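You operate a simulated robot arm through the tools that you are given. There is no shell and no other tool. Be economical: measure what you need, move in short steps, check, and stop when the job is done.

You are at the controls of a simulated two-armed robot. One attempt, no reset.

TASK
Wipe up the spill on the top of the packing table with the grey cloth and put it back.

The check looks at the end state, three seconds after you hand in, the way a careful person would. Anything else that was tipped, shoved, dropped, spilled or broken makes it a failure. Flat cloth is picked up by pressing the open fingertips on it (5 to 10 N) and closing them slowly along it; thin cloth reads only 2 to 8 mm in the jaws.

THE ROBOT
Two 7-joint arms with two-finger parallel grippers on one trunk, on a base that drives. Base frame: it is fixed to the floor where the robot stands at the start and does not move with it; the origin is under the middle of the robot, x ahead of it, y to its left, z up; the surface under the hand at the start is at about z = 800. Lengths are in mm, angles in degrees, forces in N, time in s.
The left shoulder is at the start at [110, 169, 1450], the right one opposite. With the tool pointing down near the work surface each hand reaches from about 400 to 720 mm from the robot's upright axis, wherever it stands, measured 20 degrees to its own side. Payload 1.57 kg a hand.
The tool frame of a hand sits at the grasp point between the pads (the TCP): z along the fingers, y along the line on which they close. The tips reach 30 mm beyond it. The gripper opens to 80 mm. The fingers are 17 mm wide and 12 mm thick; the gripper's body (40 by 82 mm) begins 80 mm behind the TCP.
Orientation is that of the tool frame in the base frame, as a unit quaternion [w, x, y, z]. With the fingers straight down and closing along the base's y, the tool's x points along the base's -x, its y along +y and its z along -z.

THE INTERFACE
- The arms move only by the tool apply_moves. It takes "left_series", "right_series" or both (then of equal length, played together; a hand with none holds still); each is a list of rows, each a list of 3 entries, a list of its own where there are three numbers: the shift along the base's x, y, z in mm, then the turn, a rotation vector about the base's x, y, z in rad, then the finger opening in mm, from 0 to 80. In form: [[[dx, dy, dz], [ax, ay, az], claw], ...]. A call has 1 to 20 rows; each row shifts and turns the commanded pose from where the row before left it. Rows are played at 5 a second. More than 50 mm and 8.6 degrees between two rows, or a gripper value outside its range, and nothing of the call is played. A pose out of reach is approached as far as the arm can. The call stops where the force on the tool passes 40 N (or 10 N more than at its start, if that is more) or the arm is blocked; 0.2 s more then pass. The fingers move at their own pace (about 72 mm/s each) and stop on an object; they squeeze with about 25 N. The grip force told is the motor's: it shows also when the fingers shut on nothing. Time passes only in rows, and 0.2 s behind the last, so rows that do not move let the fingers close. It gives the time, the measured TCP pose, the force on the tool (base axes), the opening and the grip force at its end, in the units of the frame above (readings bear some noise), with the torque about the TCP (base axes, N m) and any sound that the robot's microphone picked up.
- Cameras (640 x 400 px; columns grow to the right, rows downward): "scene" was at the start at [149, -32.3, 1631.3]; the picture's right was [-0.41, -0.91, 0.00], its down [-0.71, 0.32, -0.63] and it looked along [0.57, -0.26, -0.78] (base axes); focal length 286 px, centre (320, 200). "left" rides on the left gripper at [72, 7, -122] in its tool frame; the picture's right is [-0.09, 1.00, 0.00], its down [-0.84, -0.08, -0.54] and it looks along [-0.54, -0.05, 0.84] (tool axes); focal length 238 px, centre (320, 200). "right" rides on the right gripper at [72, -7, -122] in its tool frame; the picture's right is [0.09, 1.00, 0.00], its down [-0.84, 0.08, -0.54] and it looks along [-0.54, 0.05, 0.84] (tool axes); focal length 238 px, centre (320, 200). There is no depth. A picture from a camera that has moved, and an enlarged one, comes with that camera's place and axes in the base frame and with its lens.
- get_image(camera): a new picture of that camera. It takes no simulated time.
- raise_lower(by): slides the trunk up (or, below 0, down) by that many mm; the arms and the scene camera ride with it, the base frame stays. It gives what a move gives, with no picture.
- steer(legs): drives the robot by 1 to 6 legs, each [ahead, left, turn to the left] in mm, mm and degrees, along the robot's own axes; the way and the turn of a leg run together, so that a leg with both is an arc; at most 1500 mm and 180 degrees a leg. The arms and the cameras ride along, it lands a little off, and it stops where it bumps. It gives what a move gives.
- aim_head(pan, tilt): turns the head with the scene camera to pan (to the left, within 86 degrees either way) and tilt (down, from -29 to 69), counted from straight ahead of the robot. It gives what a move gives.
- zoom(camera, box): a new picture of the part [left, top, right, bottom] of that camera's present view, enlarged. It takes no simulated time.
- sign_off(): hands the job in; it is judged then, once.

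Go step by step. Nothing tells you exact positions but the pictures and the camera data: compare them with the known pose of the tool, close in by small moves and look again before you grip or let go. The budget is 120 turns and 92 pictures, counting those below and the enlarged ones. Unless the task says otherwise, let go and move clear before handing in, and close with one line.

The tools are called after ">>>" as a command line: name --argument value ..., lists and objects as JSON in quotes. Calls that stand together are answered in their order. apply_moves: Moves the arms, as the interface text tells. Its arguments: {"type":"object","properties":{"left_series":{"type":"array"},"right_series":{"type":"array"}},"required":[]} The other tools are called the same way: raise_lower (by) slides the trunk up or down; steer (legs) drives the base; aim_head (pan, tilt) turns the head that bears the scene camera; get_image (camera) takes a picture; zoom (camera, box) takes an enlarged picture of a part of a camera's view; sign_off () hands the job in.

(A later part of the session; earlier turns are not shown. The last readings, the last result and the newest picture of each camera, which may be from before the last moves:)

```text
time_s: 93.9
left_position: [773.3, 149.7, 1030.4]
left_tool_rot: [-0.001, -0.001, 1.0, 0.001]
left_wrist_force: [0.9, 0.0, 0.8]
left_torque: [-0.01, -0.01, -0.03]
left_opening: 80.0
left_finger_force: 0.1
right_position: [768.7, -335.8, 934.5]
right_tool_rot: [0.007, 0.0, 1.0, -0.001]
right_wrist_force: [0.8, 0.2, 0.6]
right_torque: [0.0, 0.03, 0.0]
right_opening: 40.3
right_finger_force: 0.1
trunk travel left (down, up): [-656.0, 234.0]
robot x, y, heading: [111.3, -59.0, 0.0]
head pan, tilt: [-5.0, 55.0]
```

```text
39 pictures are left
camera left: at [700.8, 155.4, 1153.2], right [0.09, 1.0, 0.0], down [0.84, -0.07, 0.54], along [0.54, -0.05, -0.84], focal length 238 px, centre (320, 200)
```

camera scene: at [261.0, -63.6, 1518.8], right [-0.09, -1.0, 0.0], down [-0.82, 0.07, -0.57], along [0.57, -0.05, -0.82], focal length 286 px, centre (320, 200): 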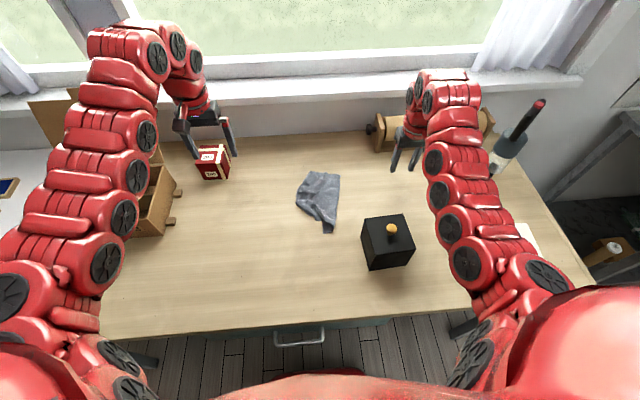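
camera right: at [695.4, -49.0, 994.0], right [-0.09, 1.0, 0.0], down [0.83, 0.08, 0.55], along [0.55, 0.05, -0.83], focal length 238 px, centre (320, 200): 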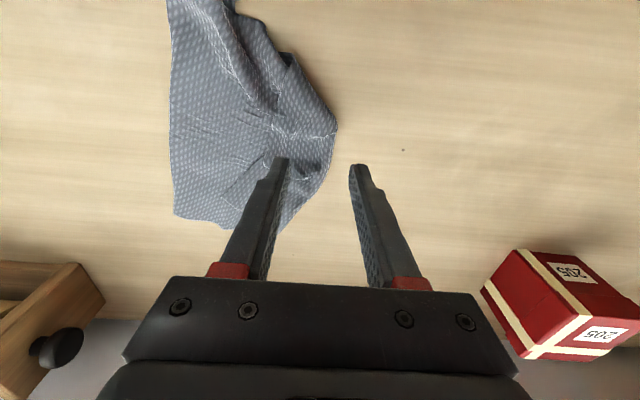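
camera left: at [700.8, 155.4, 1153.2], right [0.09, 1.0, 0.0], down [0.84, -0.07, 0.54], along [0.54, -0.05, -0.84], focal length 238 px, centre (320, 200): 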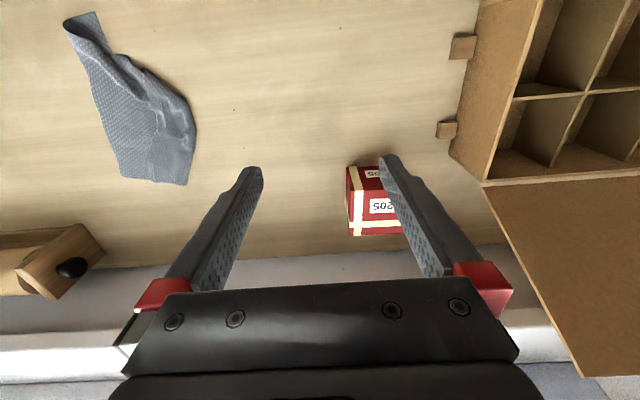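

>>> zoom --camera "scene" --box '[270, 155, 370, 245]'

>>> zoom --camera "left" --box '[30, 0, 230, 200]'

>>> zoom --camera "right" --box '[340, 0, 640, 220]'

```text
4.44 times, centred on (320, 200) of scene
camera zoom: at [261.0, -63.6, 1518.8], right [-0.09, -1.0, 0.0], down [-0.82, 0.07, -0.57], along [0.57, -0.05, -0.82], focal length 1272 px, centre (320, 200)
```

zoom: 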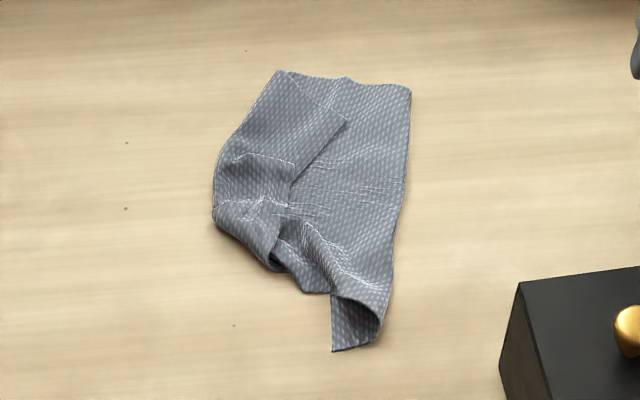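

```text
2.00 times, centred on (130, 100) of left
camera zoom: at [700.8, 155.4, 1153.2], right [0.09, 1.0, 0.0], down [0.84, -0.07, 0.54], along [0.54, -0.05, -0.84], focal length 477 px, centre (700, 400)
```

zoom: 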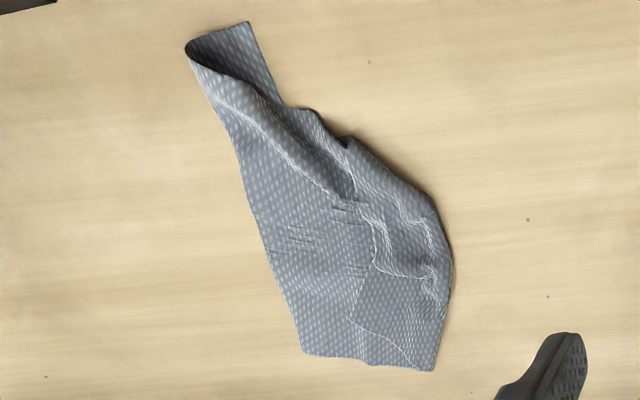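

```text
1.82 times, centred on (490, 110) of right
camera zoom: at [695.5, -341.4, 1055.1], right [-0.09, 1.0, 0.0], down [0.83, 0.08, 0.55], along [0.55, 0.05, -0.83], focal length 433 px, centre (11, 364)
```

zoom: 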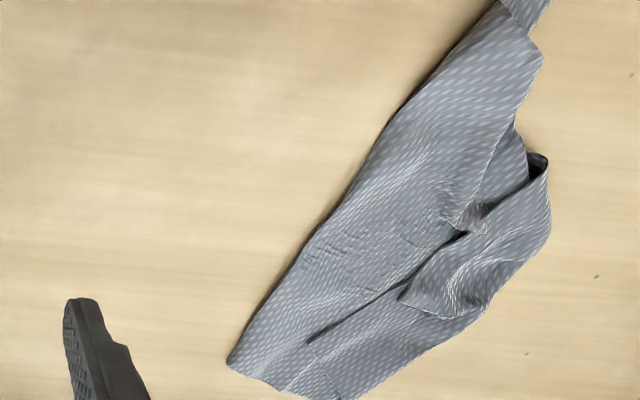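

The cloth is folded: a flap with its free corner at about (830, -132) is folded over toward -y, and it should open to about (870, -20). I'll shift the base left so the right arm is square to it and pull the left hand in to stay clear of the carton.

>>> apply_moves --left_series '[[[0, -30, 0], [0, 0, 0], 80], [[0, -30, 0], [0, 0, 0], 80], [[0, -30, 0], [0, 0, 0], 80], [[0, 0, 0], [0, 0, 0], 80]]'

>>> steer --legs '[[10, 110, 0]]'

>>> apply_moves --right_series '[[[10, 35, -10], [0, 0, 0], 40], [[10, 35, -10], [0, 0, 0], 40], [[10, 30, -10], [0, 0, 0], 40], [[10, 12, -10], [0, 0, 0], 40], [[0, 0, -10], [0, 0, 0], 40], [[0, 0, 0], [0, 0, 0], 40]]'

>>> get_image --camera "right"

```text
time_s: 94.9
left_position: [774.4, 56.8, 1032.2]
left_tool_rot: [-0.001, -0.002, 1.0, 0.0]
left_wrist_force: [-0.1, -0.1, -0.6]
left_torque: [0.03, 0.01, 0.01]
left_opening: 79.8
left_finger_force: 0.1
right_position: [770.6, -333.6, 933.2]
right_tool_rot: [0.007, 0.0, 1.0, -0.002]
right_wrist_force: [0.5, 0.0, -0.5]
right_torque: [0.0, 0.01, -0.04]
right_opening: 40.0
right_finger_force: 0.1
trunk travel left (down, up): [-656.0, 234.0]
robot x, y, heading: [106.5, -55.8, 0.1]
head pan, tilt: [-5.0, 55.0]
```

```text
time_s: 96.1
left_position: [783.3, 165.0, 1031.4]
left_tool_rot: [0.0, 0.0, 1.0, 0.001]
left_wrist_force: [-0.7, -0.2, 0.3]
left_torque: [0.01, -0.02, 0.0]
left_opening: 79.8
left_finger_force: 0.0
right_position: [778.0, -226.8, 934.0]
right_tool_rot: [0.006, 0.001, 1.0, -0.002]
right_wrist_force: [0.2, -0.4, -0.2]
right_torque: [-0.02, 0.04, -0.01]
right_opening: 40.0
right_finger_force: 0.1
trunk travel left (down, up): [-656.0, 234.0]
robot x, y, heading: [120.6, 53.1, 0.1]
head pan, tilt: [-5.0, 55.0]
```

```text
time_s: 97.5
left_position: [783.3, 165.6, 1032.1]
left_tool_rot: [-0.001, 0.0, 1.0, 0.0]
left_wrist_force: [-0.3, -0.3, 0.0]
left_torque: [0.02, -0.03, -0.02]
left_opening: 79.9
left_finger_force: 0.0
right_position: [818.3, -114.5, 881.7]
right_tool_rot: [0.006, 0.001, 1.0, -0.002]
right_wrist_force: [0.1, 0.3, -1.0]
right_torque: [0.0, -0.03, -0.01]
right_opening: 40.0
right_finger_force: 0.0
trunk travel left (down, up): [-656.0, 234.0]
robot x, y, heading: [119.3, 50.3, 0.1]
head pan, tilt: [-5.0, 55.0]
```

```text
35 pictures are left
camera right: at [744.1, -121.2, 1004.4], right [-0.09, 1.0, 0.0], down [0.83, 0.08, 0.55], along [0.55, 0.05, -0.83], focal length 238 px, centre (320, 200)
```

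right: 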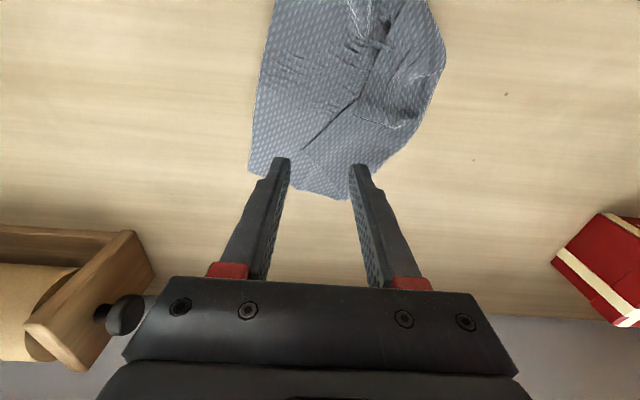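

The flap's centre is about 25 mm to the +y of the hand. I'll shift and descend onto it.

>>> apply_moves --right_series '[[[-3, 20, -10], [0, 0, 0], 36], [[0, 4, -15], [0, 0, 0], 36], [[0, 0, -15], [0, 0, 0], 36], [[0, 0, -4], [0, 0, 0], 36], [[0, 0, -2], [0, 0, 0], 36], [[0, 0, 0], [0, 0, 0], 36]]'

>>> get_image --camera "right"

```text
time_s: 98.9
left_position: [783.3, 166.3, 1032.2]
left_tool_rot: [-0.001, -0.001, 1.0, 0.0]
left_wrist_force: [-0.6, 0.6, 0.2]
left_torque: [0.01, 0.0, 0.04]
left_opening: 80.0
left_finger_force: 0.0
right_position: [815.2, -90.6, 837.1]
right_tool_rot: [0.007, 0.0, 1.0, -0.002]
right_wrist_force: [0.0, -1.0, 0.3]
right_torque: [-0.02, 0.01, -0.02]
right_opening: 36.1
right_finger_force: 0.0
trunk travel left (down, up): [-656.0, 234.0]
robot x, y, heading: [117.3, 51.5, 0.1]
head pan, tilt: [-5.0, 55.0]
```

```text
34 pictures are left
camera right: at [742.5, -96.8, 958.4], right [-0.09, 1.0, 0.0], down [0.83, 0.08, 0.55], along [0.55, 0.05, -0.83], focal length 238 px, centre (320, 200)
```

right: 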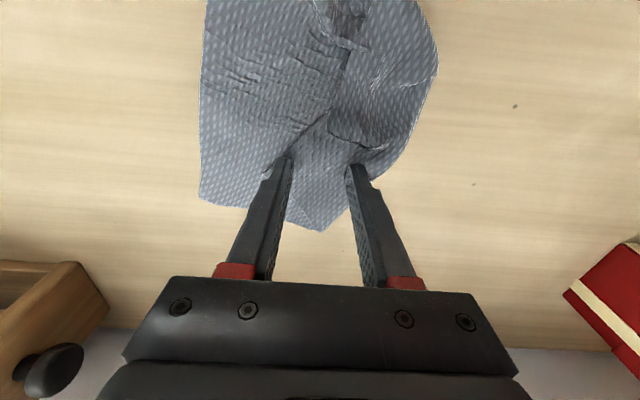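

>>> zoom --camera "right" --box '[190, 50, 450, 240]'

```text
2.11 times, centred on (320, 145) of right
camera zoom: at [742.5, -96.8, 958.4], right [-0.09, 1.0, 0.0], down [0.83, 0.08, 0.55], along [0.55, 0.05, -0.83], focal length 502 px, centre (320, 316)
```

zoom: 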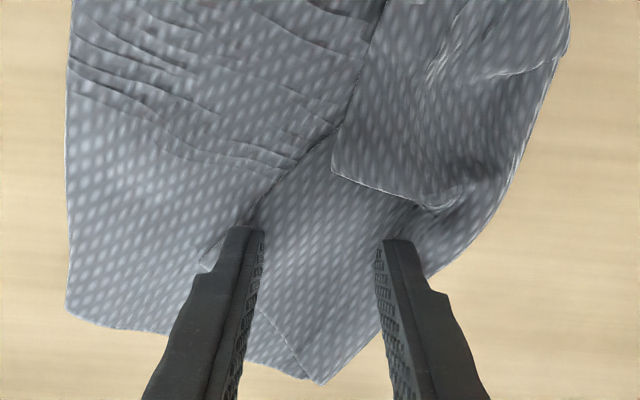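

The flap's corner is just by the left finger and both tips are on the flap. Pressing down to 5–10 N.

>>> apply_moves --right_series '[[[0, 2, -3], [0, 0, 0], 36], [[0, 0, -1], [0, 0, 0], 36], [[0, 0, 0], [0, 0, 0], 36], [[0, 0, 0], [0, 0, 0], 36]]'

```text
time_s: 99.9
left_position: [782.6, 165.8, 1030.7]
left_tool_rot: [-0.002, 0.0, 1.0, 0.0]
left_wrist_force: [0.2, 0.5, 0.4]
left_torque: [0.01, 0.0, -0.01]
left_opening: 79.9
left_finger_force: 0.0
right_position: [816.1, -90.3, 831.7]
right_tool_rot: [0.006, 0.001, 1.0, -0.001]
right_wrist_force: [-0.4, 0.6, -0.5]
right_torque: [-0.01, 0.02, 0.01]
right_opening: 36.2
right_finger_force: 0.0
trunk travel left (down, up): [-656.0, 234.0]
robot x, y, heading: [121.2, 53.9, -0.0]
head pan, tilt: [-5.0, 55.0]
```

>>> apply_moves --right_series '[[[0, 0, -1], [0, 0, 0], 36], [[0, 0, -0.5], [0, 0, 0], 36], [[0, 0, 0], [0, 0, 0], 36], [[0, 0, 0], [0, 0, 0], 36]]'

```text
time_s: 100.9
left_position: [782.7, 166.3, 1030.9]
left_tool_rot: [-0.001, 0.0, 1.0, -0.001]
left_wrist_force: [-0.4, -0.5, -0.7]
left_torque: [0.0, 0.02, -0.03]
left_opening: 80.0
left_finger_force: 0.0
right_position: [815.2, -88.7, 831.2]
right_tool_rot: [0.008, 0.001, 1.0, -0.002]
right_wrist_force: [-0.4, -0.6, 1.9]
right_torque: [-0.01, 0.01, -0.01]
right_opening: 36.0
right_finger_force: 0.0
trunk travel left (down, up): [-656.0, 234.0]
robot x, y, heading: [121.3, 51.7, 0.2]
head pan, tilt: [-5.0, 55.0]
```

>>> apply_moves --right_series '[[[0, 0, -0.5], [0, 0, 0], 36], [[0, 0, 0], [0, 0, 0], 33], [[0, 0, 0], [0, 0, 0], 30], [[0, 0, 0], [0, 0, 0], 27], [[0, 0, 0], [0, 0, 0], 24], [[0, 0, 0], [0, 0, 0], 21], [[0, 0, 0], [0, 0, 0], 18], [[0, 0, 0], [0, 0, 0], 15], [[0, 0, 0], [0, 0, 0], 12], [[0, 0, 0], [0, 0, 0], 9], [[0, 0, 0], [0, 0, 0], 6], [[0, 0, 0], [0, 0, 0], 3], [[0, 0, 0], [0, 0, 0], 0], [[0, 0, 0], [0, 0, 0], 0]]'

>>> apply_moves --right_series '[[[0, 0, 10], [0, 0, 0], 0], [[0, 5, 15], [0, 0, 0], 0], [[0, 5, 15], [0, 0, 0], 0], [[0, 0, 0], [0, 0, 0], 0]]'

>>> get_image --camera "right"

```text
time_s: 103.9
left_position: [782.4, 166.5, 1032.9]
left_tool_rot: [-0.001, 0.0, 1.0, 0.0]
left_wrist_force: [-0.1, -0.8, -0.2]
left_torque: [0.0, 0.02, 0.0]
left_opening: 80.2
left_finger_force: 0.0
right_position: [814.7, -88.6, 831.6]
right_tool_rot: [0.008, 0.001, 1.0, -0.002]
right_wrist_force: [-0.2, -0.2, 6.9]
right_torque: [-0.01, 0.03, -0.01]
right_opening: 1.8
right_finger_force: 23.5
trunk travel left (down, up): [-656.0, 234.0]
robot x, y, heading: [117.9, 56.4, -0.0]
head pan, tilt: [-5.0, 55.0]
```

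```text
time_s: 104.9
left_position: [783.7, 165.7, 1032.3]
left_tool_rot: [-0.001, 0.0, 1.0, 0.0]
left_wrist_force: [0.1, -0.1, -0.1]
left_torque: [0.01, -0.04, 0.02]
left_opening: 80.1
left_finger_force: 0.1
right_position: [815.7, -79.4, 871.3]
right_tool_rot: [0.007, 0.002, 1.0, -0.002]
right_wrist_force: [0.2, -0.4, -0.5]
right_torque: [0.0, -0.02, -0.01]
right_opening: 1.9
right_finger_force: 23.2
trunk travel left (down, up): [-656.0, 234.0]
robot x, y, heading: [120.8, 55.9, -0.0]
head pan, tilt: [-5.0, 55.0]
```

```text
32 pictures are left
camera right: at [741.0, -85.4, 992.6], right [-0.09, 1.0, 0.0], down [0.83, 0.08, 0.55], along [0.55, 0.05, -0.83], focal length 238 px, centre (320, 200)
```

right: 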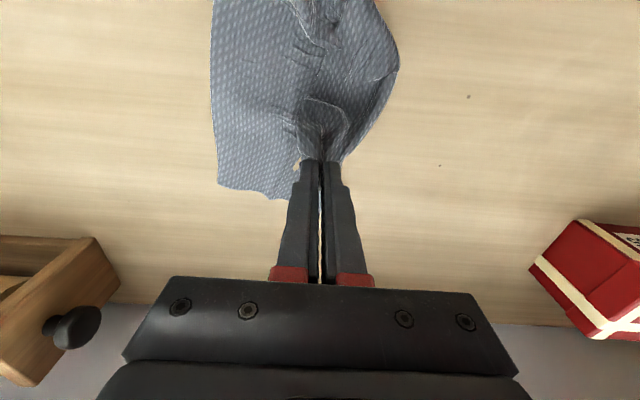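

It holds the flap (1.9 mm). I'll draw it toward +y and +x to unfold.

>>> apply_moves --right_series '[[[0, 15, 10], [0, 0, 0], 0], [[5, 20, 5], [0, 0, 0], 0], [[5, 20, 0], [0, 0, 0], 0], [[5, 20, -5], [0, 0, 0], 0], [[5, 15, -15], [0, 0, 0], 0], [[0, 0, 0], [0, 0, 0], 0]]'

>>> get_image --camera "right"

```text
time_s: 106.3
left_position: [783.6, 164.9, 1031.5]
left_tool_rot: [-0.001, 0.0, 1.0, 0.0]
left_wrist_force: [0.5, 0.5, -0.3]
left_torque: [0.0, 0.01, -0.02]
left_opening: 80.1
left_finger_force: 0.2
right_position: [834.2, 3.7, 873.5]
right_tool_rot: [0.007, 0.001, 1.0, -0.001]
right_wrist_force: [0.0, 0.6, 0.2]
right_torque: [-0.05, 0.01, -0.01]
right_opening: 2.2
right_finger_force: 23.7
right hand out of reach, approached as far as the arm can: row 5
trunk travel left (down, up): [-656.0, 234.0]
robot x, y, heading: [118.3, 54.8, -0.0]
head pan, tilt: [-5.0, 55.0]
```

```text
31 pictures are left
camera right: at [759.7, -1.8, 995.4], right [-0.09, 1.0, 0.0], down [0.83, 0.08, 0.55], along [0.55, 0.05, -0.83], focal length 238 px, centre (320, 200)
```

right: 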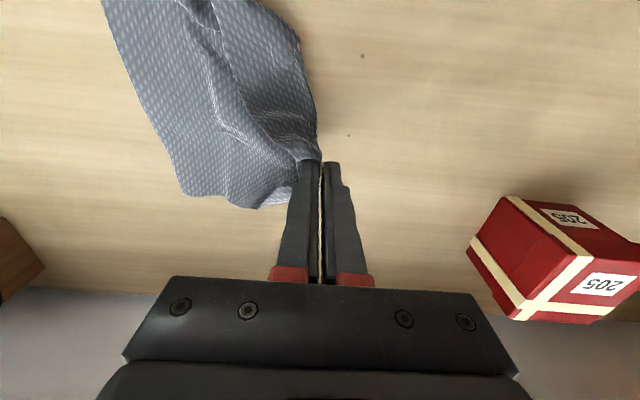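

>>> apply_moves --right_series '[[[-3, 0, -15], [0, 0, 0], 0], [[-3, 0, -15], [0, 0, 0], 0], [[0, 0, -6], [0, 0, 0], 0], [[0, 0, 0], [0, 0, 0], 0]]'

>>> get_image --camera "scene"

>>> get_image --camera "left"

```text
time_s: 107.3
left_position: [783.2, 167.1, 1030.6]
left_tool_rot: [-0.002, 0.0, 1.0, 0.001]
left_wrist_force: [-0.8, 0.3, 0.3]
left_torque: [-0.05, 0.0, -0.01]
left_opening: 79.9
left_finger_force: 0.0
right_position: [827.7, 3.4, 838.0]
right_tool_rot: [0.006, 0.002, 1.0, -0.002]
right_wrist_force: [0.7, -0.3, -0.6]
right_torque: [-0.01, -0.02, 0.0]
right_opening: 1.8
right_finger_force: 24.0
trunk travel left (down, up): [-656.0, 234.0]
robot x, y, heading: [117.1, 51.1, -0.1]
head pan, tilt: [-5.0, 55.0]
```

```text
30 pictures are left
camera scene: at [270.5, 46.0, 1518.8], right [-0.09, -1.0, 0.0], down [-0.82, 0.07, -0.57], along [0.57, -0.05, -0.82], focal length 286 px, centre (320, 200)
```

scene: 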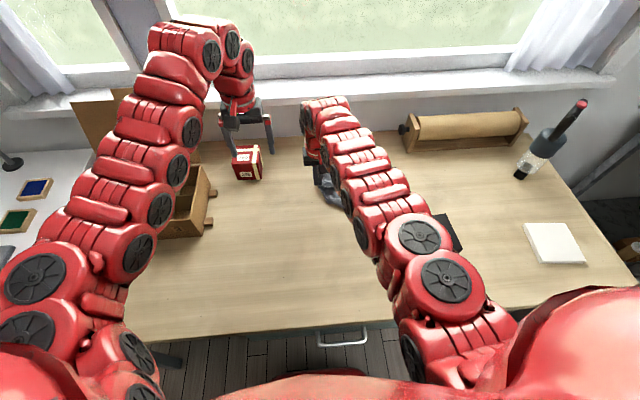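

```text
29 pictures are left
camera left: at [710.7, 172.1, 1154.1], right [0.09, 1.0, 0.0], down [0.84, -0.08, 0.54], along [0.54, -0.05, -0.84], focal length 238 px, centre (320, 200)
```

left: 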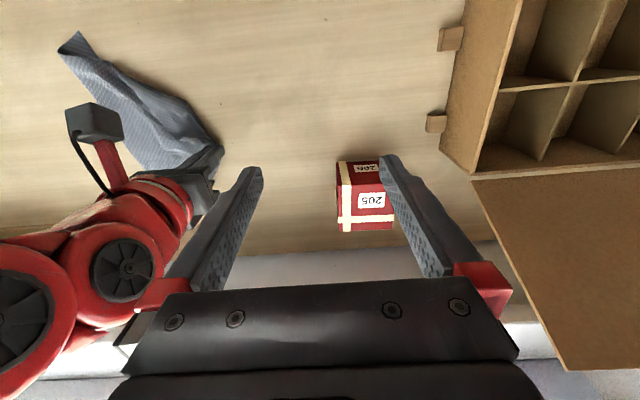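

I'll set the corner down, release, and step the hand aside to see the new shape.

>>> apply_moves --right_series '[[[0, 0, -5], [0, 0, 0], 0], [[0, 0, 0], [0, 0, 0], 15], [[0, 0, 0], [0, 0, 0], 30], [[0, 0, 20], [0, 0, 0], 40], [[0, 0, 30], [0, 0, 0], 40], [[-5, -45, 20], [0, 0, 0], 40], [[-5, -45, 0], [0, 0, 0], 40], [[-5, -45, 0], [0, 0, 0], 40], [[-5, -45, 0], [0, 0, 0], 40], [[-5, -45, 0], [0, 0, 0], 40], [[-5, -45, 0], [0, 0, 0], 40]]'

>>> zoom --camera "scene" --box '[270, 130, 430, 270]'

>>> zoom --camera "left" --box '[0, 0, 260, 200]'

```text
time_s: 109.7
left_position: [782.9, 165.4, 1031.9]
left_tool_rot: [-0.001, 0.0, 1.0, 0.0]
left_wrist_force: [-0.1, -0.6, 0.6]
left_torque: [0.03, 0.0, 0.02]
left_opening: 80.0
left_finger_force: 0.0
right_position: [798.1, -270.1, 900.8]
right_tool_rot: [0.006, 0.0, 1.0, 0.0]
right_wrist_force: [0.6, -0.8, -1.0]
right_torque: [0.01, -0.01, -0.03]
right_opening: 39.9
right_finger_force: 0.1
trunk travel left (down, up): [-656.0, 234.0]
robot x, y, heading: [121.6, 53.7, -0.2]
head pan, tilt: [-5.0, 55.0]
```

```text
2.86 times, centred on (350, 200) of scene
camera zoom: at [270.6, 44.5, 1518.8], right [-0.09, -1.0, 0.0], down [-0.82, 0.07, -0.57], along [0.57, -0.05, -0.82], focal length 818 px, centre (234, 200)
```

zoom: 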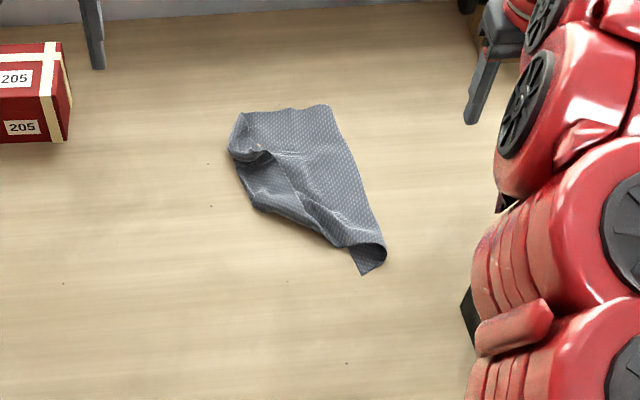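

```text
2.00 times, centred on (130, 100) of left
camera zoom: at [710.7, 171.2, 1154.2], right [0.09, 1.0, 0.0], down [0.84, -0.08, 0.54], along [0.54, -0.05, -0.84], focal length 477 px, centre (700, 400)
```

zoom: 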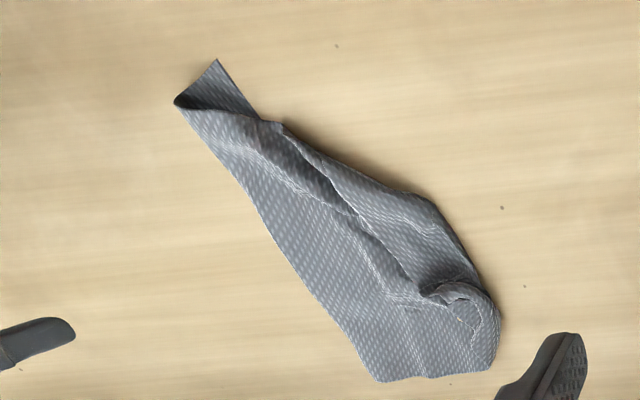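

>>> zoom --camera "scene" --box '[320, 150, 376, 204]'

>>> zoom --camera "right" --box '[380, 0, 640, 200]'

```text
7.41 times, centred on (348, 177) of scene
camera zoom: at [270.6, 44.5, 1518.8], right [-0.09, -1.0, 0.0], down [-0.82, 0.07, -0.57], along [0.57, -0.05, -0.82], focal length 2121 px, centre (113, 370)
```

zoom: 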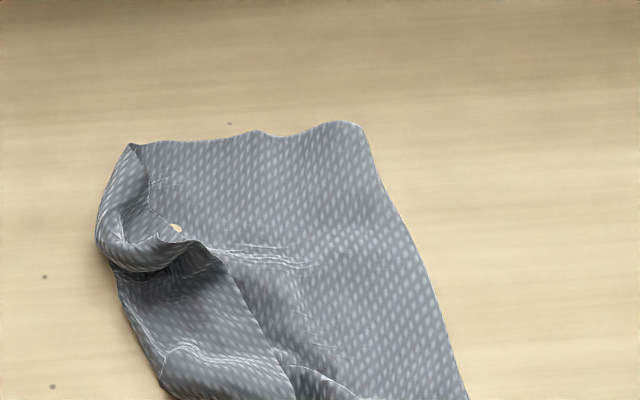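

```text
2.00 times, centred on (510, 100) of right
camera zoom: at [724.9, -275.7, 1023.6], right [-0.09, 1.0, 0.0], down [0.83, 0.08, 0.55], along [0.55, 0.05, -0.83], focal length 477 px, centre (-60, 400)
```

zoom: 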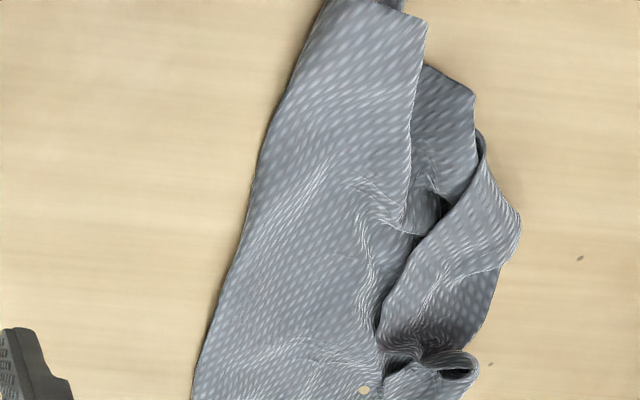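

Progress: one corner is unfolded. Next I'll pull the near-side bunched layer (around (725, -60)) toward the robot's left to open the cloth. Positioning above it.

>>> apply_moves --right_series '[[[-8, 40, 10], [0, 0, 0], 40], [[-10, 40, 0], [0, 0, 0], 40], [[-12, 40, 0], [0, 0, 0], 40], [[-12, 40, 0], [0, 0, 0], 40], [[-12, 40, -10], [0, 0, 0], 40], [[-12, 10, -15], [0, 0, 0], 40], [[0, 0, -15], [0, 0, 0], 40], [[0, 0, 0], [0, 0, 0], 40]]'

>>> get_image --camera "right"

```text
time_s: 111.5
left_position: [784.1, 165.6, 1031.0]
left_tool_rot: [0.0, 0.0, 1.0, 0.001]
left_wrist_force: [0.2, 0.2, -0.3]
left_torque: [-0.02, -0.02, 0.0]
left_opening: 80.0
left_finger_force: 0.1
right_position: [755.9, -55.4, 866.5]
right_tool_rot: [0.007, 0.001, 1.0, -0.002]
right_wrist_force: [0.3, 0.0, -1.0]
right_torque: [0.03, -0.01, 0.02]
right_opening: 39.9
right_finger_force: 0.1
right hand out of reach, approached as far as the arm can: row 4, 5, 6
trunk travel left (down, up): [-656.0, 234.0]
robot x, y, heading: [121.1, 54.2, -0.1]
head pan, tilt: [-5.0, 55.0]
```

```text
24 pictures are left
camera right: at [681.2, -61.8, 988.9], right [-0.09, 1.0, -0.01], down [0.83, 0.08, 0.55], along [0.55, 0.05, -0.83], focal length 238 px, centre (320, 200)
```

right: 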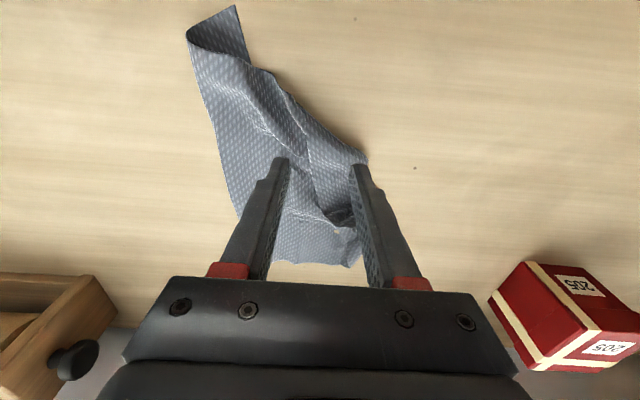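

I'll back the base about 45 mm to clear the inner limit, then pinch the strip at about (731, -60).

>>> steer --legs '[[-45, 0, 0]]'

>>> apply_moves --right_series '[[[10, -3, -10], [0, 0, 0], 34], [[8, -3, -10], [0, 0, 0], 34], [[0, 0, -8], [0, 0, 0], 34], [[0, 0, -4], [0, 0, 0], 34], [[0, 0, 0], [0, 0, 0], 34]]'

>>> get_image --camera "right"

```text
time_s: 112.4
left_position: [740.8, 166.1, 1031.7]
left_tool_rot: [-0.001, 0.0, 1.0, 0.0]
left_wrist_force: [0.6, 1.1, 0.7]
left_torque: [0.0, 0.0, 0.0]
left_opening: 80.0
left_finger_force: 0.0
right_position: [713.0, -57.0, 866.3]
right_tool_rot: [0.007, 0.002, 1.0, -0.001]
right_wrist_force: [-0.9, 1.0, -0.4]
right_torque: [-0.02, 0.02, -0.01]
right_opening: 40.1
right_finger_force: 0.0
trunk travel left (down, up): [-656.0, 234.0]
robot x, y, heading: [76.1, 50.5, 0.0]
head pan, tilt: [-5.0, 55.0]
```

```text
time_s: 113.6
left_position: [739.0, 163.8, 1031.0]
left_tool_rot: [0.0, 0.0, 1.0, 0.0]
left_wrist_force: [-0.4, 0.6, 0.3]
left_torque: [0.0, -0.01, 0.0]
left_opening: 79.7
left_finger_force: 0.0
right_position: [729.8, -63.9, 837.0]
right_tool_rot: [0.007, 0.002, 1.0, -0.002]
right_wrist_force: [0.2, -0.1, 0.7]
right_torque: [0.01, 0.0, 0.03]
right_opening: 33.9
right_finger_force: 0.1
trunk travel left (down, up): [-656.0, 234.0]
robot x, y, heading: [73.4, 55.3, -0.2]
head pan, tilt: [-5.0, 55.0]
```

```text
23 pictures are left
camera right: at [655.3, -68.2, 958.2], right [-0.09, 1.0, 0.0], down [0.83, 0.08, 0.55], along [0.55, 0.05, -0.83], focal length 238 px, centre (320, 200)
```

right: 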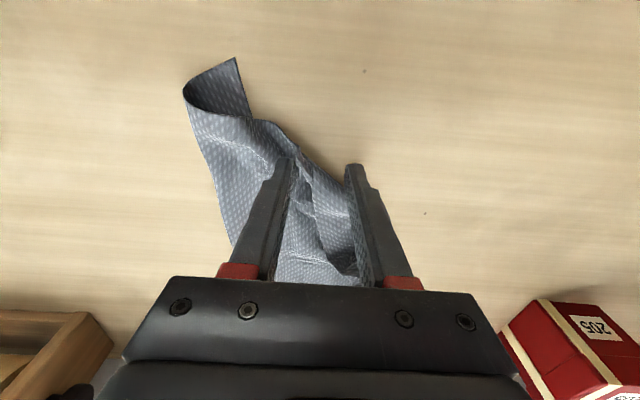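

>>> apply_moves --right_series '[[[6, -3, -3], [0, 0, 0], 34], [[0, 0, -2], [0, 0, 0], 34], [[0, 0, -1], [0, 0, 0], 34], [[0, 0, 0], [0, 0, 0], 34], [[0, 0, 0], [0, 0, 0], 34]]'

```text
time_s: 114.8
left_position: [738.9, 165.2, 1032.9]
left_tool_rot: [0.0, 0.0, 1.0, -0.001]
left_wrist_force: [-0.1, 0.2, -0.2]
left_torque: [0.0, 0.0, -0.01]
left_opening: 79.8
left_finger_force: 0.0
right_position: [735.1, -67.0, 830.9]
right_tool_rot: [0.008, 0.002, 1.0, -0.001]
right_wrist_force: [2.8, -0.5, 10.9]
right_torque: [-0.26, -0.03, 0.07]
right_opening: 34.4
right_finger_force: 0.4
trunk travel left (down, up): [-656.0, 234.0]
robot x, y, heading: [71.3, 52.4, 0.1]
head pan, tilt: [-5.0, 55.0]
```

>>> apply_moves --right_series '[[[0, 0, 0.3], [0, 0, 0], 31], [[0, 0, 0], [0, 0, 0], 28], [[0, 0, 0], [0, 0, 0], 25], [[0, 0, 0], [0, 0, 0], 22], [[0, 0, 0], [0, 0, 0], 19], [[0, 0, 0], [0, 0, 0], 16], [[0, 0, 0], [0, 0, 0], 13], [[0, 0, 0], [0, 0, 0], 10], [[0, 0, 0], [0, 0, 0], 7], [[0, 0, 0], [0, 0, 0], 4], [[0, 0, 0], [0, 0, 0], 0], [[0, 0, 0], [0, 0, 0], 0]]'

>>> apply_moves --right_series '[[[0, 0, 10], [0, 0, 0], 0], [[-5, 10, 10], [0, 0, 0], 0], [[-8, 15, 5], [0, 0, 0], 0], [[0, 0, 0], [0, 0, 0], 0]]'

>>> get_image --camera "right"

```text
time_s: 117.4
left_position: [739.2, 164.5, 1031.5]
left_tool_rot: [-0.001, -0.001, 1.0, 0.0]
left_wrist_force: [-0.2, 0.2, 0.0]
left_torque: [0.01, -0.02, -0.02]
left_opening: 80.0
left_finger_force: 0.0
right_position: [734.4, -65.7, 831.3]
right_tool_rot: [0.008, 0.002, 1.0, -0.001]
right_wrist_force: [0.0, -0.7, 15.0]
right_torque: [-0.13, 0.03, 0.04]
right_opening: 2.9
right_finger_force: 23.8
trunk travel left (down, up): [-656.0, 234.0]
robot x, y, heading: [74.0, 56.1, 0.0]
head pan, tilt: [-5.0, 55.0]
```

```text
time_s: 118.4
left_position: [740.5, 165.5, 1032.1]
left_tool_rot: [-0.001, 0.0, 1.0, 0.0]
left_wrist_force: [0.0, -0.6, 0.7]
left_torque: [-0.05, -0.02, 0.02]
left_opening: 80.2
left_finger_force: 0.1
right_position: [721.8, -41.4, 854.2]
right_tool_rot: [0.007, 0.003, 1.0, -0.002]
right_wrist_force: [0.6, 0.3, -0.1]
right_torque: [0.02, 0.01, 0.02]
right_opening: 3.0
right_finger_force: 24.0
trunk travel left (down, up): [-656.0, 234.0]
robot x, y, heading: [71.7, 54.0, -0.4]
head pan, tilt: [-5.0, 55.0]
```

```text
22 pictures are left
camera right: at [647.4, -47.0, 975.6], right [-0.09, 1.0, 0.0], down [0.83, 0.08, 0.55], along [0.55, 0.05, -0.83], focal length 238 px, centre (320, 200)
```

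right: 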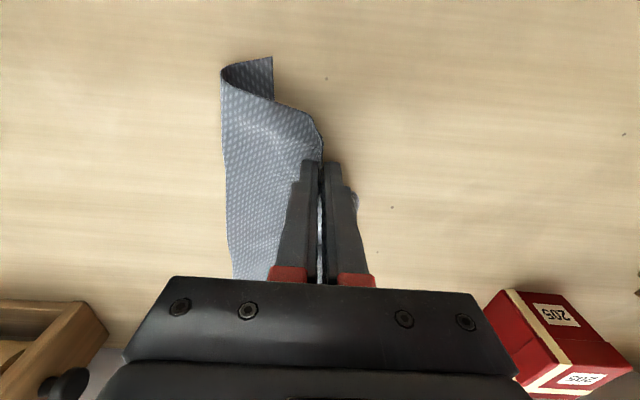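

The whole cloth follows the pinch. I'll lift it high so the folds hang open, then lay it down with a trailing motion.

>>> raise_lower --by 225

>>> get_image --camera "scene"

```text
time_s: 120.8
left_position: [739.6, 164.6, 1256.3]
left_tool_rot: [-0.001, 0.0, 1.0, 0.0]
left_wrist_force: [0.1, 0.3, 0.7]
left_torque: [-0.04, 0.04, -0.01]
left_opening: 79.9
left_finger_force: 0.1
right_position: [721.1, -40.8, 1077.9]
right_tool_rot: [0.008, 0.002, 1.0, -0.002]
right_wrist_force: [0.5, -0.8, -0.7]
right_torque: [-0.02, 0.0, 0.02]
right_opening: 2.6
right_finger_force: 23.8
trunk travel left (down, up): [-881.0, 9.0]
robot x, y, heading: [76.7, 52.5, -0.2]
head pan, tilt: [-5.0, 55.0]
```

```text
21 pictures are left
camera scene: at [226.9, 45.9, 1743.7], right [-0.09, -1.0, 0.0], down [-0.82, 0.07, -0.57], along [0.57, -0.05, -0.82], focal length 286 px, centre (320, 200)
```

scene: 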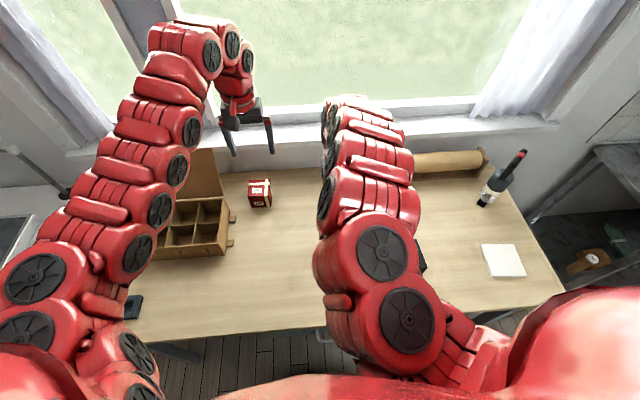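

>>> get_image --camera "left"

>>> get_image --camera "right"

```text
20 pictures are left
camera left: at [667.1, 171.7, 1378.9], right [0.09, 1.0, 0.0], down [0.84, -0.08, 0.54], along [0.54, -0.05, -0.84], focal length 238 px, centre (320, 200)
```

left: 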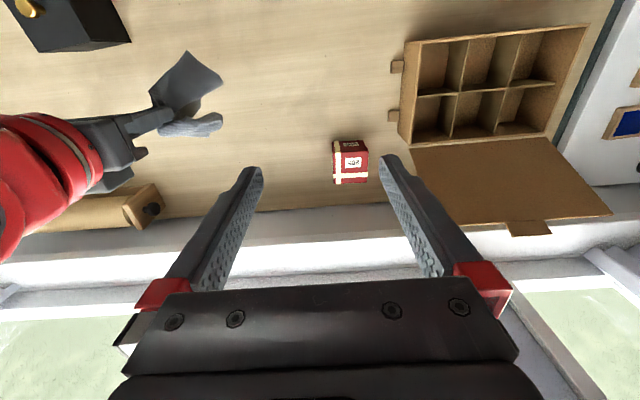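

```text
19 pictures are left
camera right: at [647.5, -46.8, 1200.5], right [-0.09, 1.0, 0.0], down [0.83, 0.08, 0.55], along [0.55, 0.05, -0.83], focal length 238 px, centre (320, 200)
```

right: 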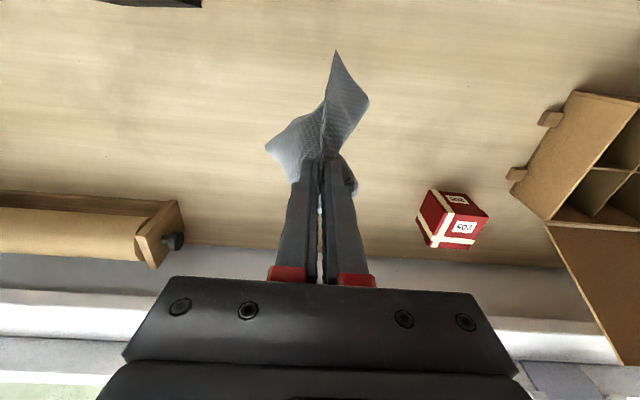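

The cloth hangs in loose lobes. I'll carry it to the -y end of its place, lower until the hem touches, then lay it down moving +y.

>>> steer --legs '[[0, -130, 0], [40, 0, 0]]'

>>> apply_moves --right_series '[[[2, 0, 20], [0, 0, 0], 0], [[2, 0, 20], [0, 0, 0], 0], [[0, 0, 20], [0, 0, 0], 0], [[0, 0, 0], [0, 0, 0], 0]]'

>>> raise_lower --by -130

>>> get_image --camera "right"

```text
time_s: 122.5
left_position: [771.5, 40.5, 1261.1]
left_tool_rot: [0.002, 0.001, 1.0, -0.002]
left_wrist_force: [-1.5, -0.2, 0.3]
left_torque: [-0.03, -0.08, 0.01]
left_opening: 79.8
left_finger_force: 0.0
right_position: [752.6, -167.0, 1084.8]
right_tool_rot: [0.01, 0.002, 1.0, -0.002]
right_wrist_force: [-0.7, 0.1, 0.4]
right_torque: [-0.03, -0.08, -0.05]
right_opening: 2.8
right_finger_force: 23.0
trunk travel left (down, up): [-881.0, 9.0]
robot x, y, heading: [110.4, -72.3, -0.3]
head pan, tilt: [-5.0, 55.0]
```

```text
time_s: 123.5
left_position: [776.9, 38.4, 1256.2]
left_tool_rot: [0.0, 0.001, 1.0, 0.0]
left_wrist_force: [0.3, -1.0, -0.3]
left_torque: [0.03, 0.0, -0.01]
left_opening: 79.8
left_finger_force: 0.1
right_position: [766.4, -166.7, 1140.2]
right_tool_rot: [0.008, 0.002, 1.0, -0.002]
right_wrist_force: [-0.3, 0.4, 0.4]
right_torque: [0.01, 0.03, 0.0]
right_opening: 2.7
right_finger_force: 24.1
trunk travel left (down, up): [-881.0, 9.0]
robot x, y, heading: [113.3, -78.4, -0.2]
head pan, tilt: [-5.0, 55.0]
```

```text
time_s: 125.1
left_position: [776.7, 38.3, 1125.2]
left_tool_rot: [-0.001, 0.001, 1.0, 0.0]
left_wrist_force: [-0.3, -0.8, 0.2]
left_torque: [-0.03, 0.01, -0.02]
left_opening: 80.1
left_finger_force: 0.0
right_position: [764.9, -167.3, 1010.4]
right_tool_rot: [0.008, 0.003, 1.0, -0.002]
right_wrist_force: [-0.4, 0.1, -0.8]
right_torque: [0.0, -0.03, -0.03]
right_opening: 2.8
right_finger_force: 24.6
trunk travel left (down, up): [-751.0, 139.0]
robot x, y, heading: [110.9, -72.1, -0.3]
head pan, tilt: [-5.0, 55.0]
```

```text
18 pictures are left
camera right: at [691.1, -172.2, 1131.3], right [-0.09, 1.0, 0.0], down [0.83, 0.08, 0.55], along [0.55, 0.04, -0.83], focal length 238 px, centre (320, 200)
```

right: 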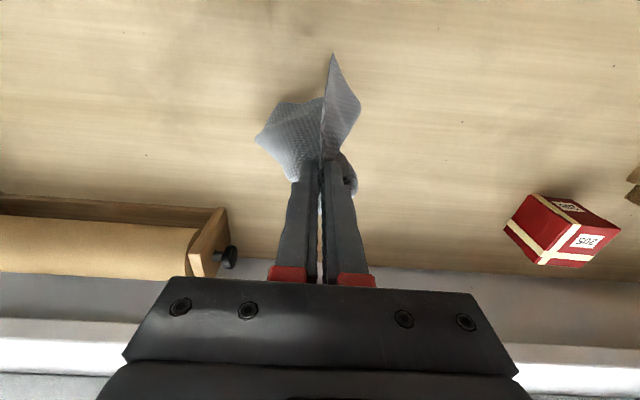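

>>> raise_lower --by -75

>>> apply_moves --right_series '[[[0, 5, -10], [0, 0, 0], 0], [[0, 10, -10], [0, 0, 0], 0], [[0, 10, -10], [0, 0, 0], 0], [[0, 12, -10], [0, 0, 0], 0], [[0, 15, -10], [0, 0, 0], 0], [[0, 15, -10], [0, 0, 0], 0], [[0, 15, -10], [0, 0, 0], 0], [[0, 15, -10], [0, 0, 0], 0], [[0, 15, -8], [0, 0, 0], 0], [[0, 15, -6], [0, 0, 0], 0], [[0, 10, -3], [0, 0, 0], 0], [[0, 0, 0], [0, 0, 0], 0]]'

>>> get_image --camera "right"

```text
time_s: 126.2
left_position: [776.2, 38.2, 1051.5]
left_tool_rot: [0.0, 0.0, 1.0, 0.0]
left_wrist_force: [-0.4, -0.3, 0.3]
left_torque: [0.0, 0.01, 0.01]
left_opening: 80.5
left_finger_force: 0.0
right_position: [765.2, -166.5, 935.7]
right_tool_rot: [0.007, 0.004, 1.0, -0.002]
right_wrist_force: [0.3, -0.6, 0.2]
right_torque: [-0.01, 0.01, -0.01]
right_opening: 2.6
right_finger_force: 23.7
trunk travel left (down, up): [-676.0, 214.0]
robot x, y, heading: [116.7, -71.9, -0.2]
head pan, tilt: [-5.0, 55.0]
```

```text
time_s: 128.7
left_position: [778.5, 48.5, 1053.4]
left_tool_rot: [-0.001, -0.008, 1.0, 0.005]
left_wrist_force: [0.5, 20.1, 10.9]
left_torque: [-0.53, 0.02, 0.01]
left_opening: 62.7
left_finger_force: 0.1
right_position: [764.4, -36.7, 835.5]
right_tool_rot: [0.003, 0.008, 1.0, -0.003]
right_wrist_force: [-0.1, -0.1, -0.2]
right_torque: [-0.02, 0.02, 0.02]
right_opening: 2.5
right_finger_force: 23.9
trunk travel left (down, up): [-676.0, 214.0]
robot x, y, heading: [114.7, -71.0, -0.2]
head pan, tilt: [-5.0, 55.0]
stopped in row 12 (left hand): the force on the tool passed its limit at 43 N (the readings are from after the stop); the commanded pose is now the measured one
```

```text
17 pictures are left
camera right: at [691.0, -41.1, 956.9], right [-0.08, 1.0, -0.01], down [0.83, 0.07, 0.55], along [0.55, 0.04, -0.84], focal length 238 px, centre (320, 200)
```

right: 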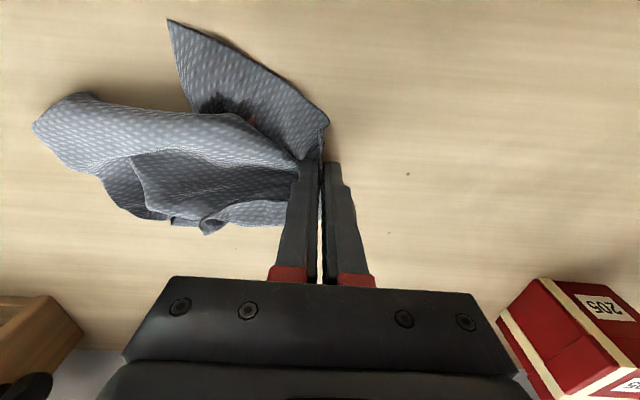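

The right wrist touched the left hand, which had ridden along. I'll move the left hand away to +y, then set the cloth down and release.

>>> apply_moves --left_series '[[[0, 15, 5], [0, 0, 0], 80], [[0, 25, 10], [0, 0, 0], 80], [[0, 30, 5], [0, 0, 0], 80], [[0, 30, 0], [0, 0, 0], 80], [[0, 0, 0], [0, 0, 0], 80]]'

>>> apply_moves --right_series '[[[0, 5, -2], [0, 0, 0], 0], [[0, 5, 0], [0, 0, 0], 0], [[0, 0, 0], [0, 0, 0], 15], [[0, 0, 0], [0, 0, 0], 30], [[0, 0, 20], [0, 0, 0], 40], [[0, 0, 30], [0, 0, 0], 40], [[0, -40, 20], [0, 0, 0], 40], [[0, -45, 0], [0, 0, 0], 40], [[0, -45, 0], [0, 0, 0], 40], [[0, -45, 0], [0, 0, 0], 40], [[0, -45, 0], [0, 0, 0], 40], [[0, -45, 0], [0, 0, 0], 40], [[0, 0, 0], [0, 0, 0], 40]]'

>>> zoom --camera "scene" --box '[240, 120, 420, 260]'

>>> zoom --camera "left" --box '[0, 0, 260, 200]'

```text
time_s: 129.9
left_position: [777.0, 145.5, 1072.9]
left_tool_rot: [-0.001, -0.004, 1.0, 0.004]
left_wrist_force: [0.0, 0.4, 0.0]
left_torque: [0.03, -0.02, -0.03]
left_opening: 79.9
left_finger_force: 0.0
right_position: [765.0, -33.3, 837.1]
right_tool_rot: [0.006, 0.007, 1.0, -0.002]
right_wrist_force: [0.7, -0.4, -0.2]
right_torque: [0.02, -0.01, -0.01]
right_opening: 2.8
right_finger_force: 24.1
trunk travel left (down, up): [-676.0, 214.0]
robot x, y, heading: [113.5, -70.5, -0.1]
head pan, tilt: [-5.0, 55.0]
```

```text
time_s: 132.7
left_position: [778.7, 147.2, 1071.7]
left_tool_rot: [-0.001, -0.005, 1.0, 0.003]
left_wrist_force: [0.3, 0.7, -0.4]
left_torque: [-0.02, -0.01, 0.0]
left_opening: 80.1
left_finger_force: 0.0
right_position: [765.7, -289.5, 903.7]
right_tool_rot: [0.006, 0.005, 1.0, -0.003]
right_wrist_force: [1.0, 0.5, -0.3]
right_torque: [0.02, 0.01, -0.01]
right_opening: 40.0
right_finger_force: 0.1
trunk travel left (down, up): [-676.0, 214.0]
robot x, y, heading: [109.1, -72.8, 0.0]
head pan, tilt: [-5.0, 55.0]
```

```text
2.86 times, centred on (330, 190) of scene
camera zoom: at [264.0, -79.0, 1538.8], right [-0.09, -1.0, 0.0], down [-0.82, 0.07, -0.57], along [0.57, -0.05, -0.82], focal length 818 px, centre (291, 229)
```

zoom: 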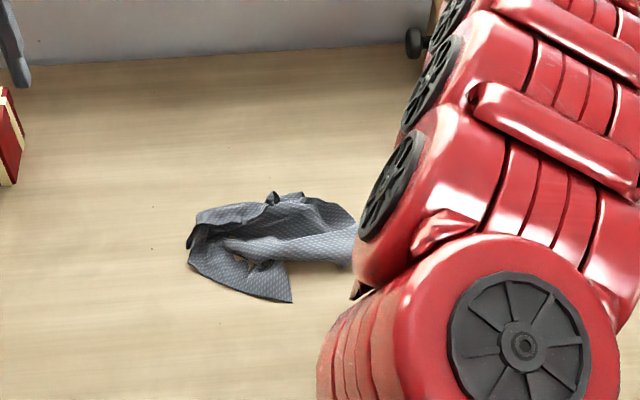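

```text
2.00 times, centred on (130, 100) of left
camera zoom: at [705.6, 152.3, 1194.9], right [0.08, 1.0, 0.01], down [0.84, -0.07, 0.54], along [0.54, -0.04, -0.84], focal length 477 px, centre (700, 400)
```

zoom: 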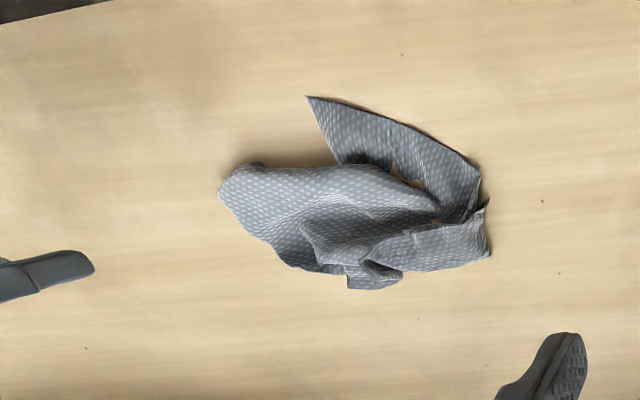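

The cloth now lies centred at about (753, -123), nearly its original centre, but crumpled. I'll pinch both ends with the two hands and stretch it along y to flatten it.

>>> apply_moves --left_series '[[[0, -30, -40], [0, 0, 0], 36], [[0, -30, -40], [0, 0, 0], 36], [[0, -30, -40], [0, 0, 0], 36], [[0, -30, -30], [0, 0, 0], 36], [[2, -35, -30], [0, 0, 0], 36], [[3, -35, -30], [0, 0, 0], 36], [[0, 0, 0], [0, 0, 0], 36]]' --right_series '[[[-5, 25, 0], [0, 0, 0], 36], [[-5, 25, 0], [0, 0, 0], 36], [[-5, 25, -10], [0, 0, 0], 36], [[0, 20, -10], [0, 0, 0], 36], [[0, 0, -10], [0, 0, 0], 36], [[0, 0, -10], [0, 0, 0], 36], [[0, 0, 0], [0, 0, 0], 36]]'

>>> get_image --camera "left"

>>> get_image --camera "right"

```text
time_s: 134.3
left_position: [781.9, -46.2, 862.5]
left_tool_rot: [-0.001, -0.005, 1.0, 0.003]
left_wrist_force: [-0.5, -0.2, -0.4]
left_torque: [0.0, -0.01, -0.01]
left_opening: 36.1
left_finger_force: 0.1
right_position: [749.6, -192.7, 865.5]
right_tool_rot: [0.007, 0.005, 1.0, -0.002]
right_wrist_force: [0.3, 0.0, -0.6]
right_torque: [0.02, -0.01, 0.05]
right_opening: 35.9
right_finger_force: 0.1
trunk travel left (down, up): [-676.0, 214.0]
robot x, y, heading: [109.0, -72.7, -0.2]
head pan, tilt: [-5.0, 55.0]
```

```text
14 pictures are left
camera left: at [710.0, -41.1, 985.0], right [0.08, 1.0, 0.01], down [0.84, -0.07, 0.54], along [0.54, -0.04, -0.84], focal length 238 px, centre (320, 200)
```

left: 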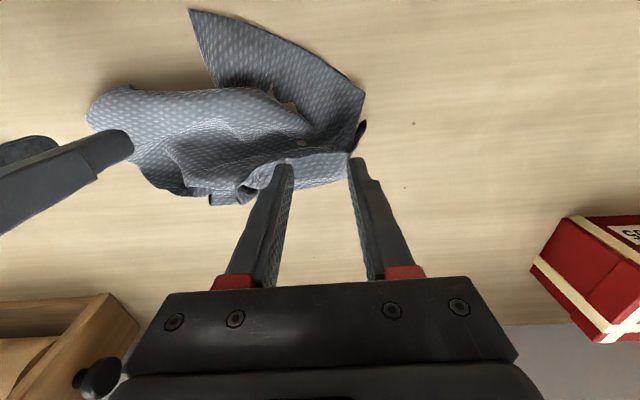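

```text
13 pictures are left
camera right: at [676.2, -197.7, 986.6], right [-0.08, 1.0, -0.01], down [0.83, 0.07, 0.55], along [0.55, 0.04, -0.83], focal length 238 px, centre (320, 200)
```

right: 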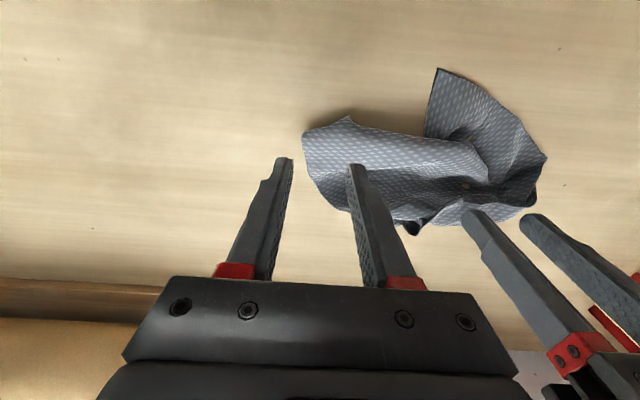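

>>> apply_moves --left_series '[[[-10, 0, -5], [0, 0, 0], 32], [[-9, 0, -10], [0, 0, 0], 32], [[0, 0, -10], [0, 0, 0], 32], [[0, 0, -5], [0, 0, 0], 32], [[0, 0, -1.5], [0, 0, 0], 32], [[0, 0, 0], [0, 0, 0], 32]]' --right_series '[[[0, 8, -5], [0, 0, 0], 32], [[0, 6, -10], [0, 0, 0], 32], [[0, 0, -10], [0, 0, 0], 32], [[0, 0, -7], [0, 0, 0], 32], [[0, 0, -2], [0, 0, 0], 32], [[0, 0, 0], [0, 0, 0], 32]]'

```text
time_s: 135.7
left_position: [762.5, -46.7, 831.9]
left_tool_rot: [0.0, -0.005, 1.0, 0.003]
left_wrist_force: [1.8, 1.5, 10.2]
left_torque: [0.21, -0.06, -0.04]
left_opening: 31.9
left_finger_force: 0.1
right_position: [747.7, -179.3, 831.9]
right_tool_rot: [0.006, 0.006, 1.0, -0.002]
right_wrist_force: [-0.8, 0.8, 6.0]
right_torque: [0.06, 0.07, 0.0]
right_opening: 32.0
right_finger_force: 0.1
trunk travel left (down, up): [-676.0, 214.0]
robot x, y, heading: [113.5, -72.8, 0.0]
head pan, tilt: [-5.0, 55.0]
```

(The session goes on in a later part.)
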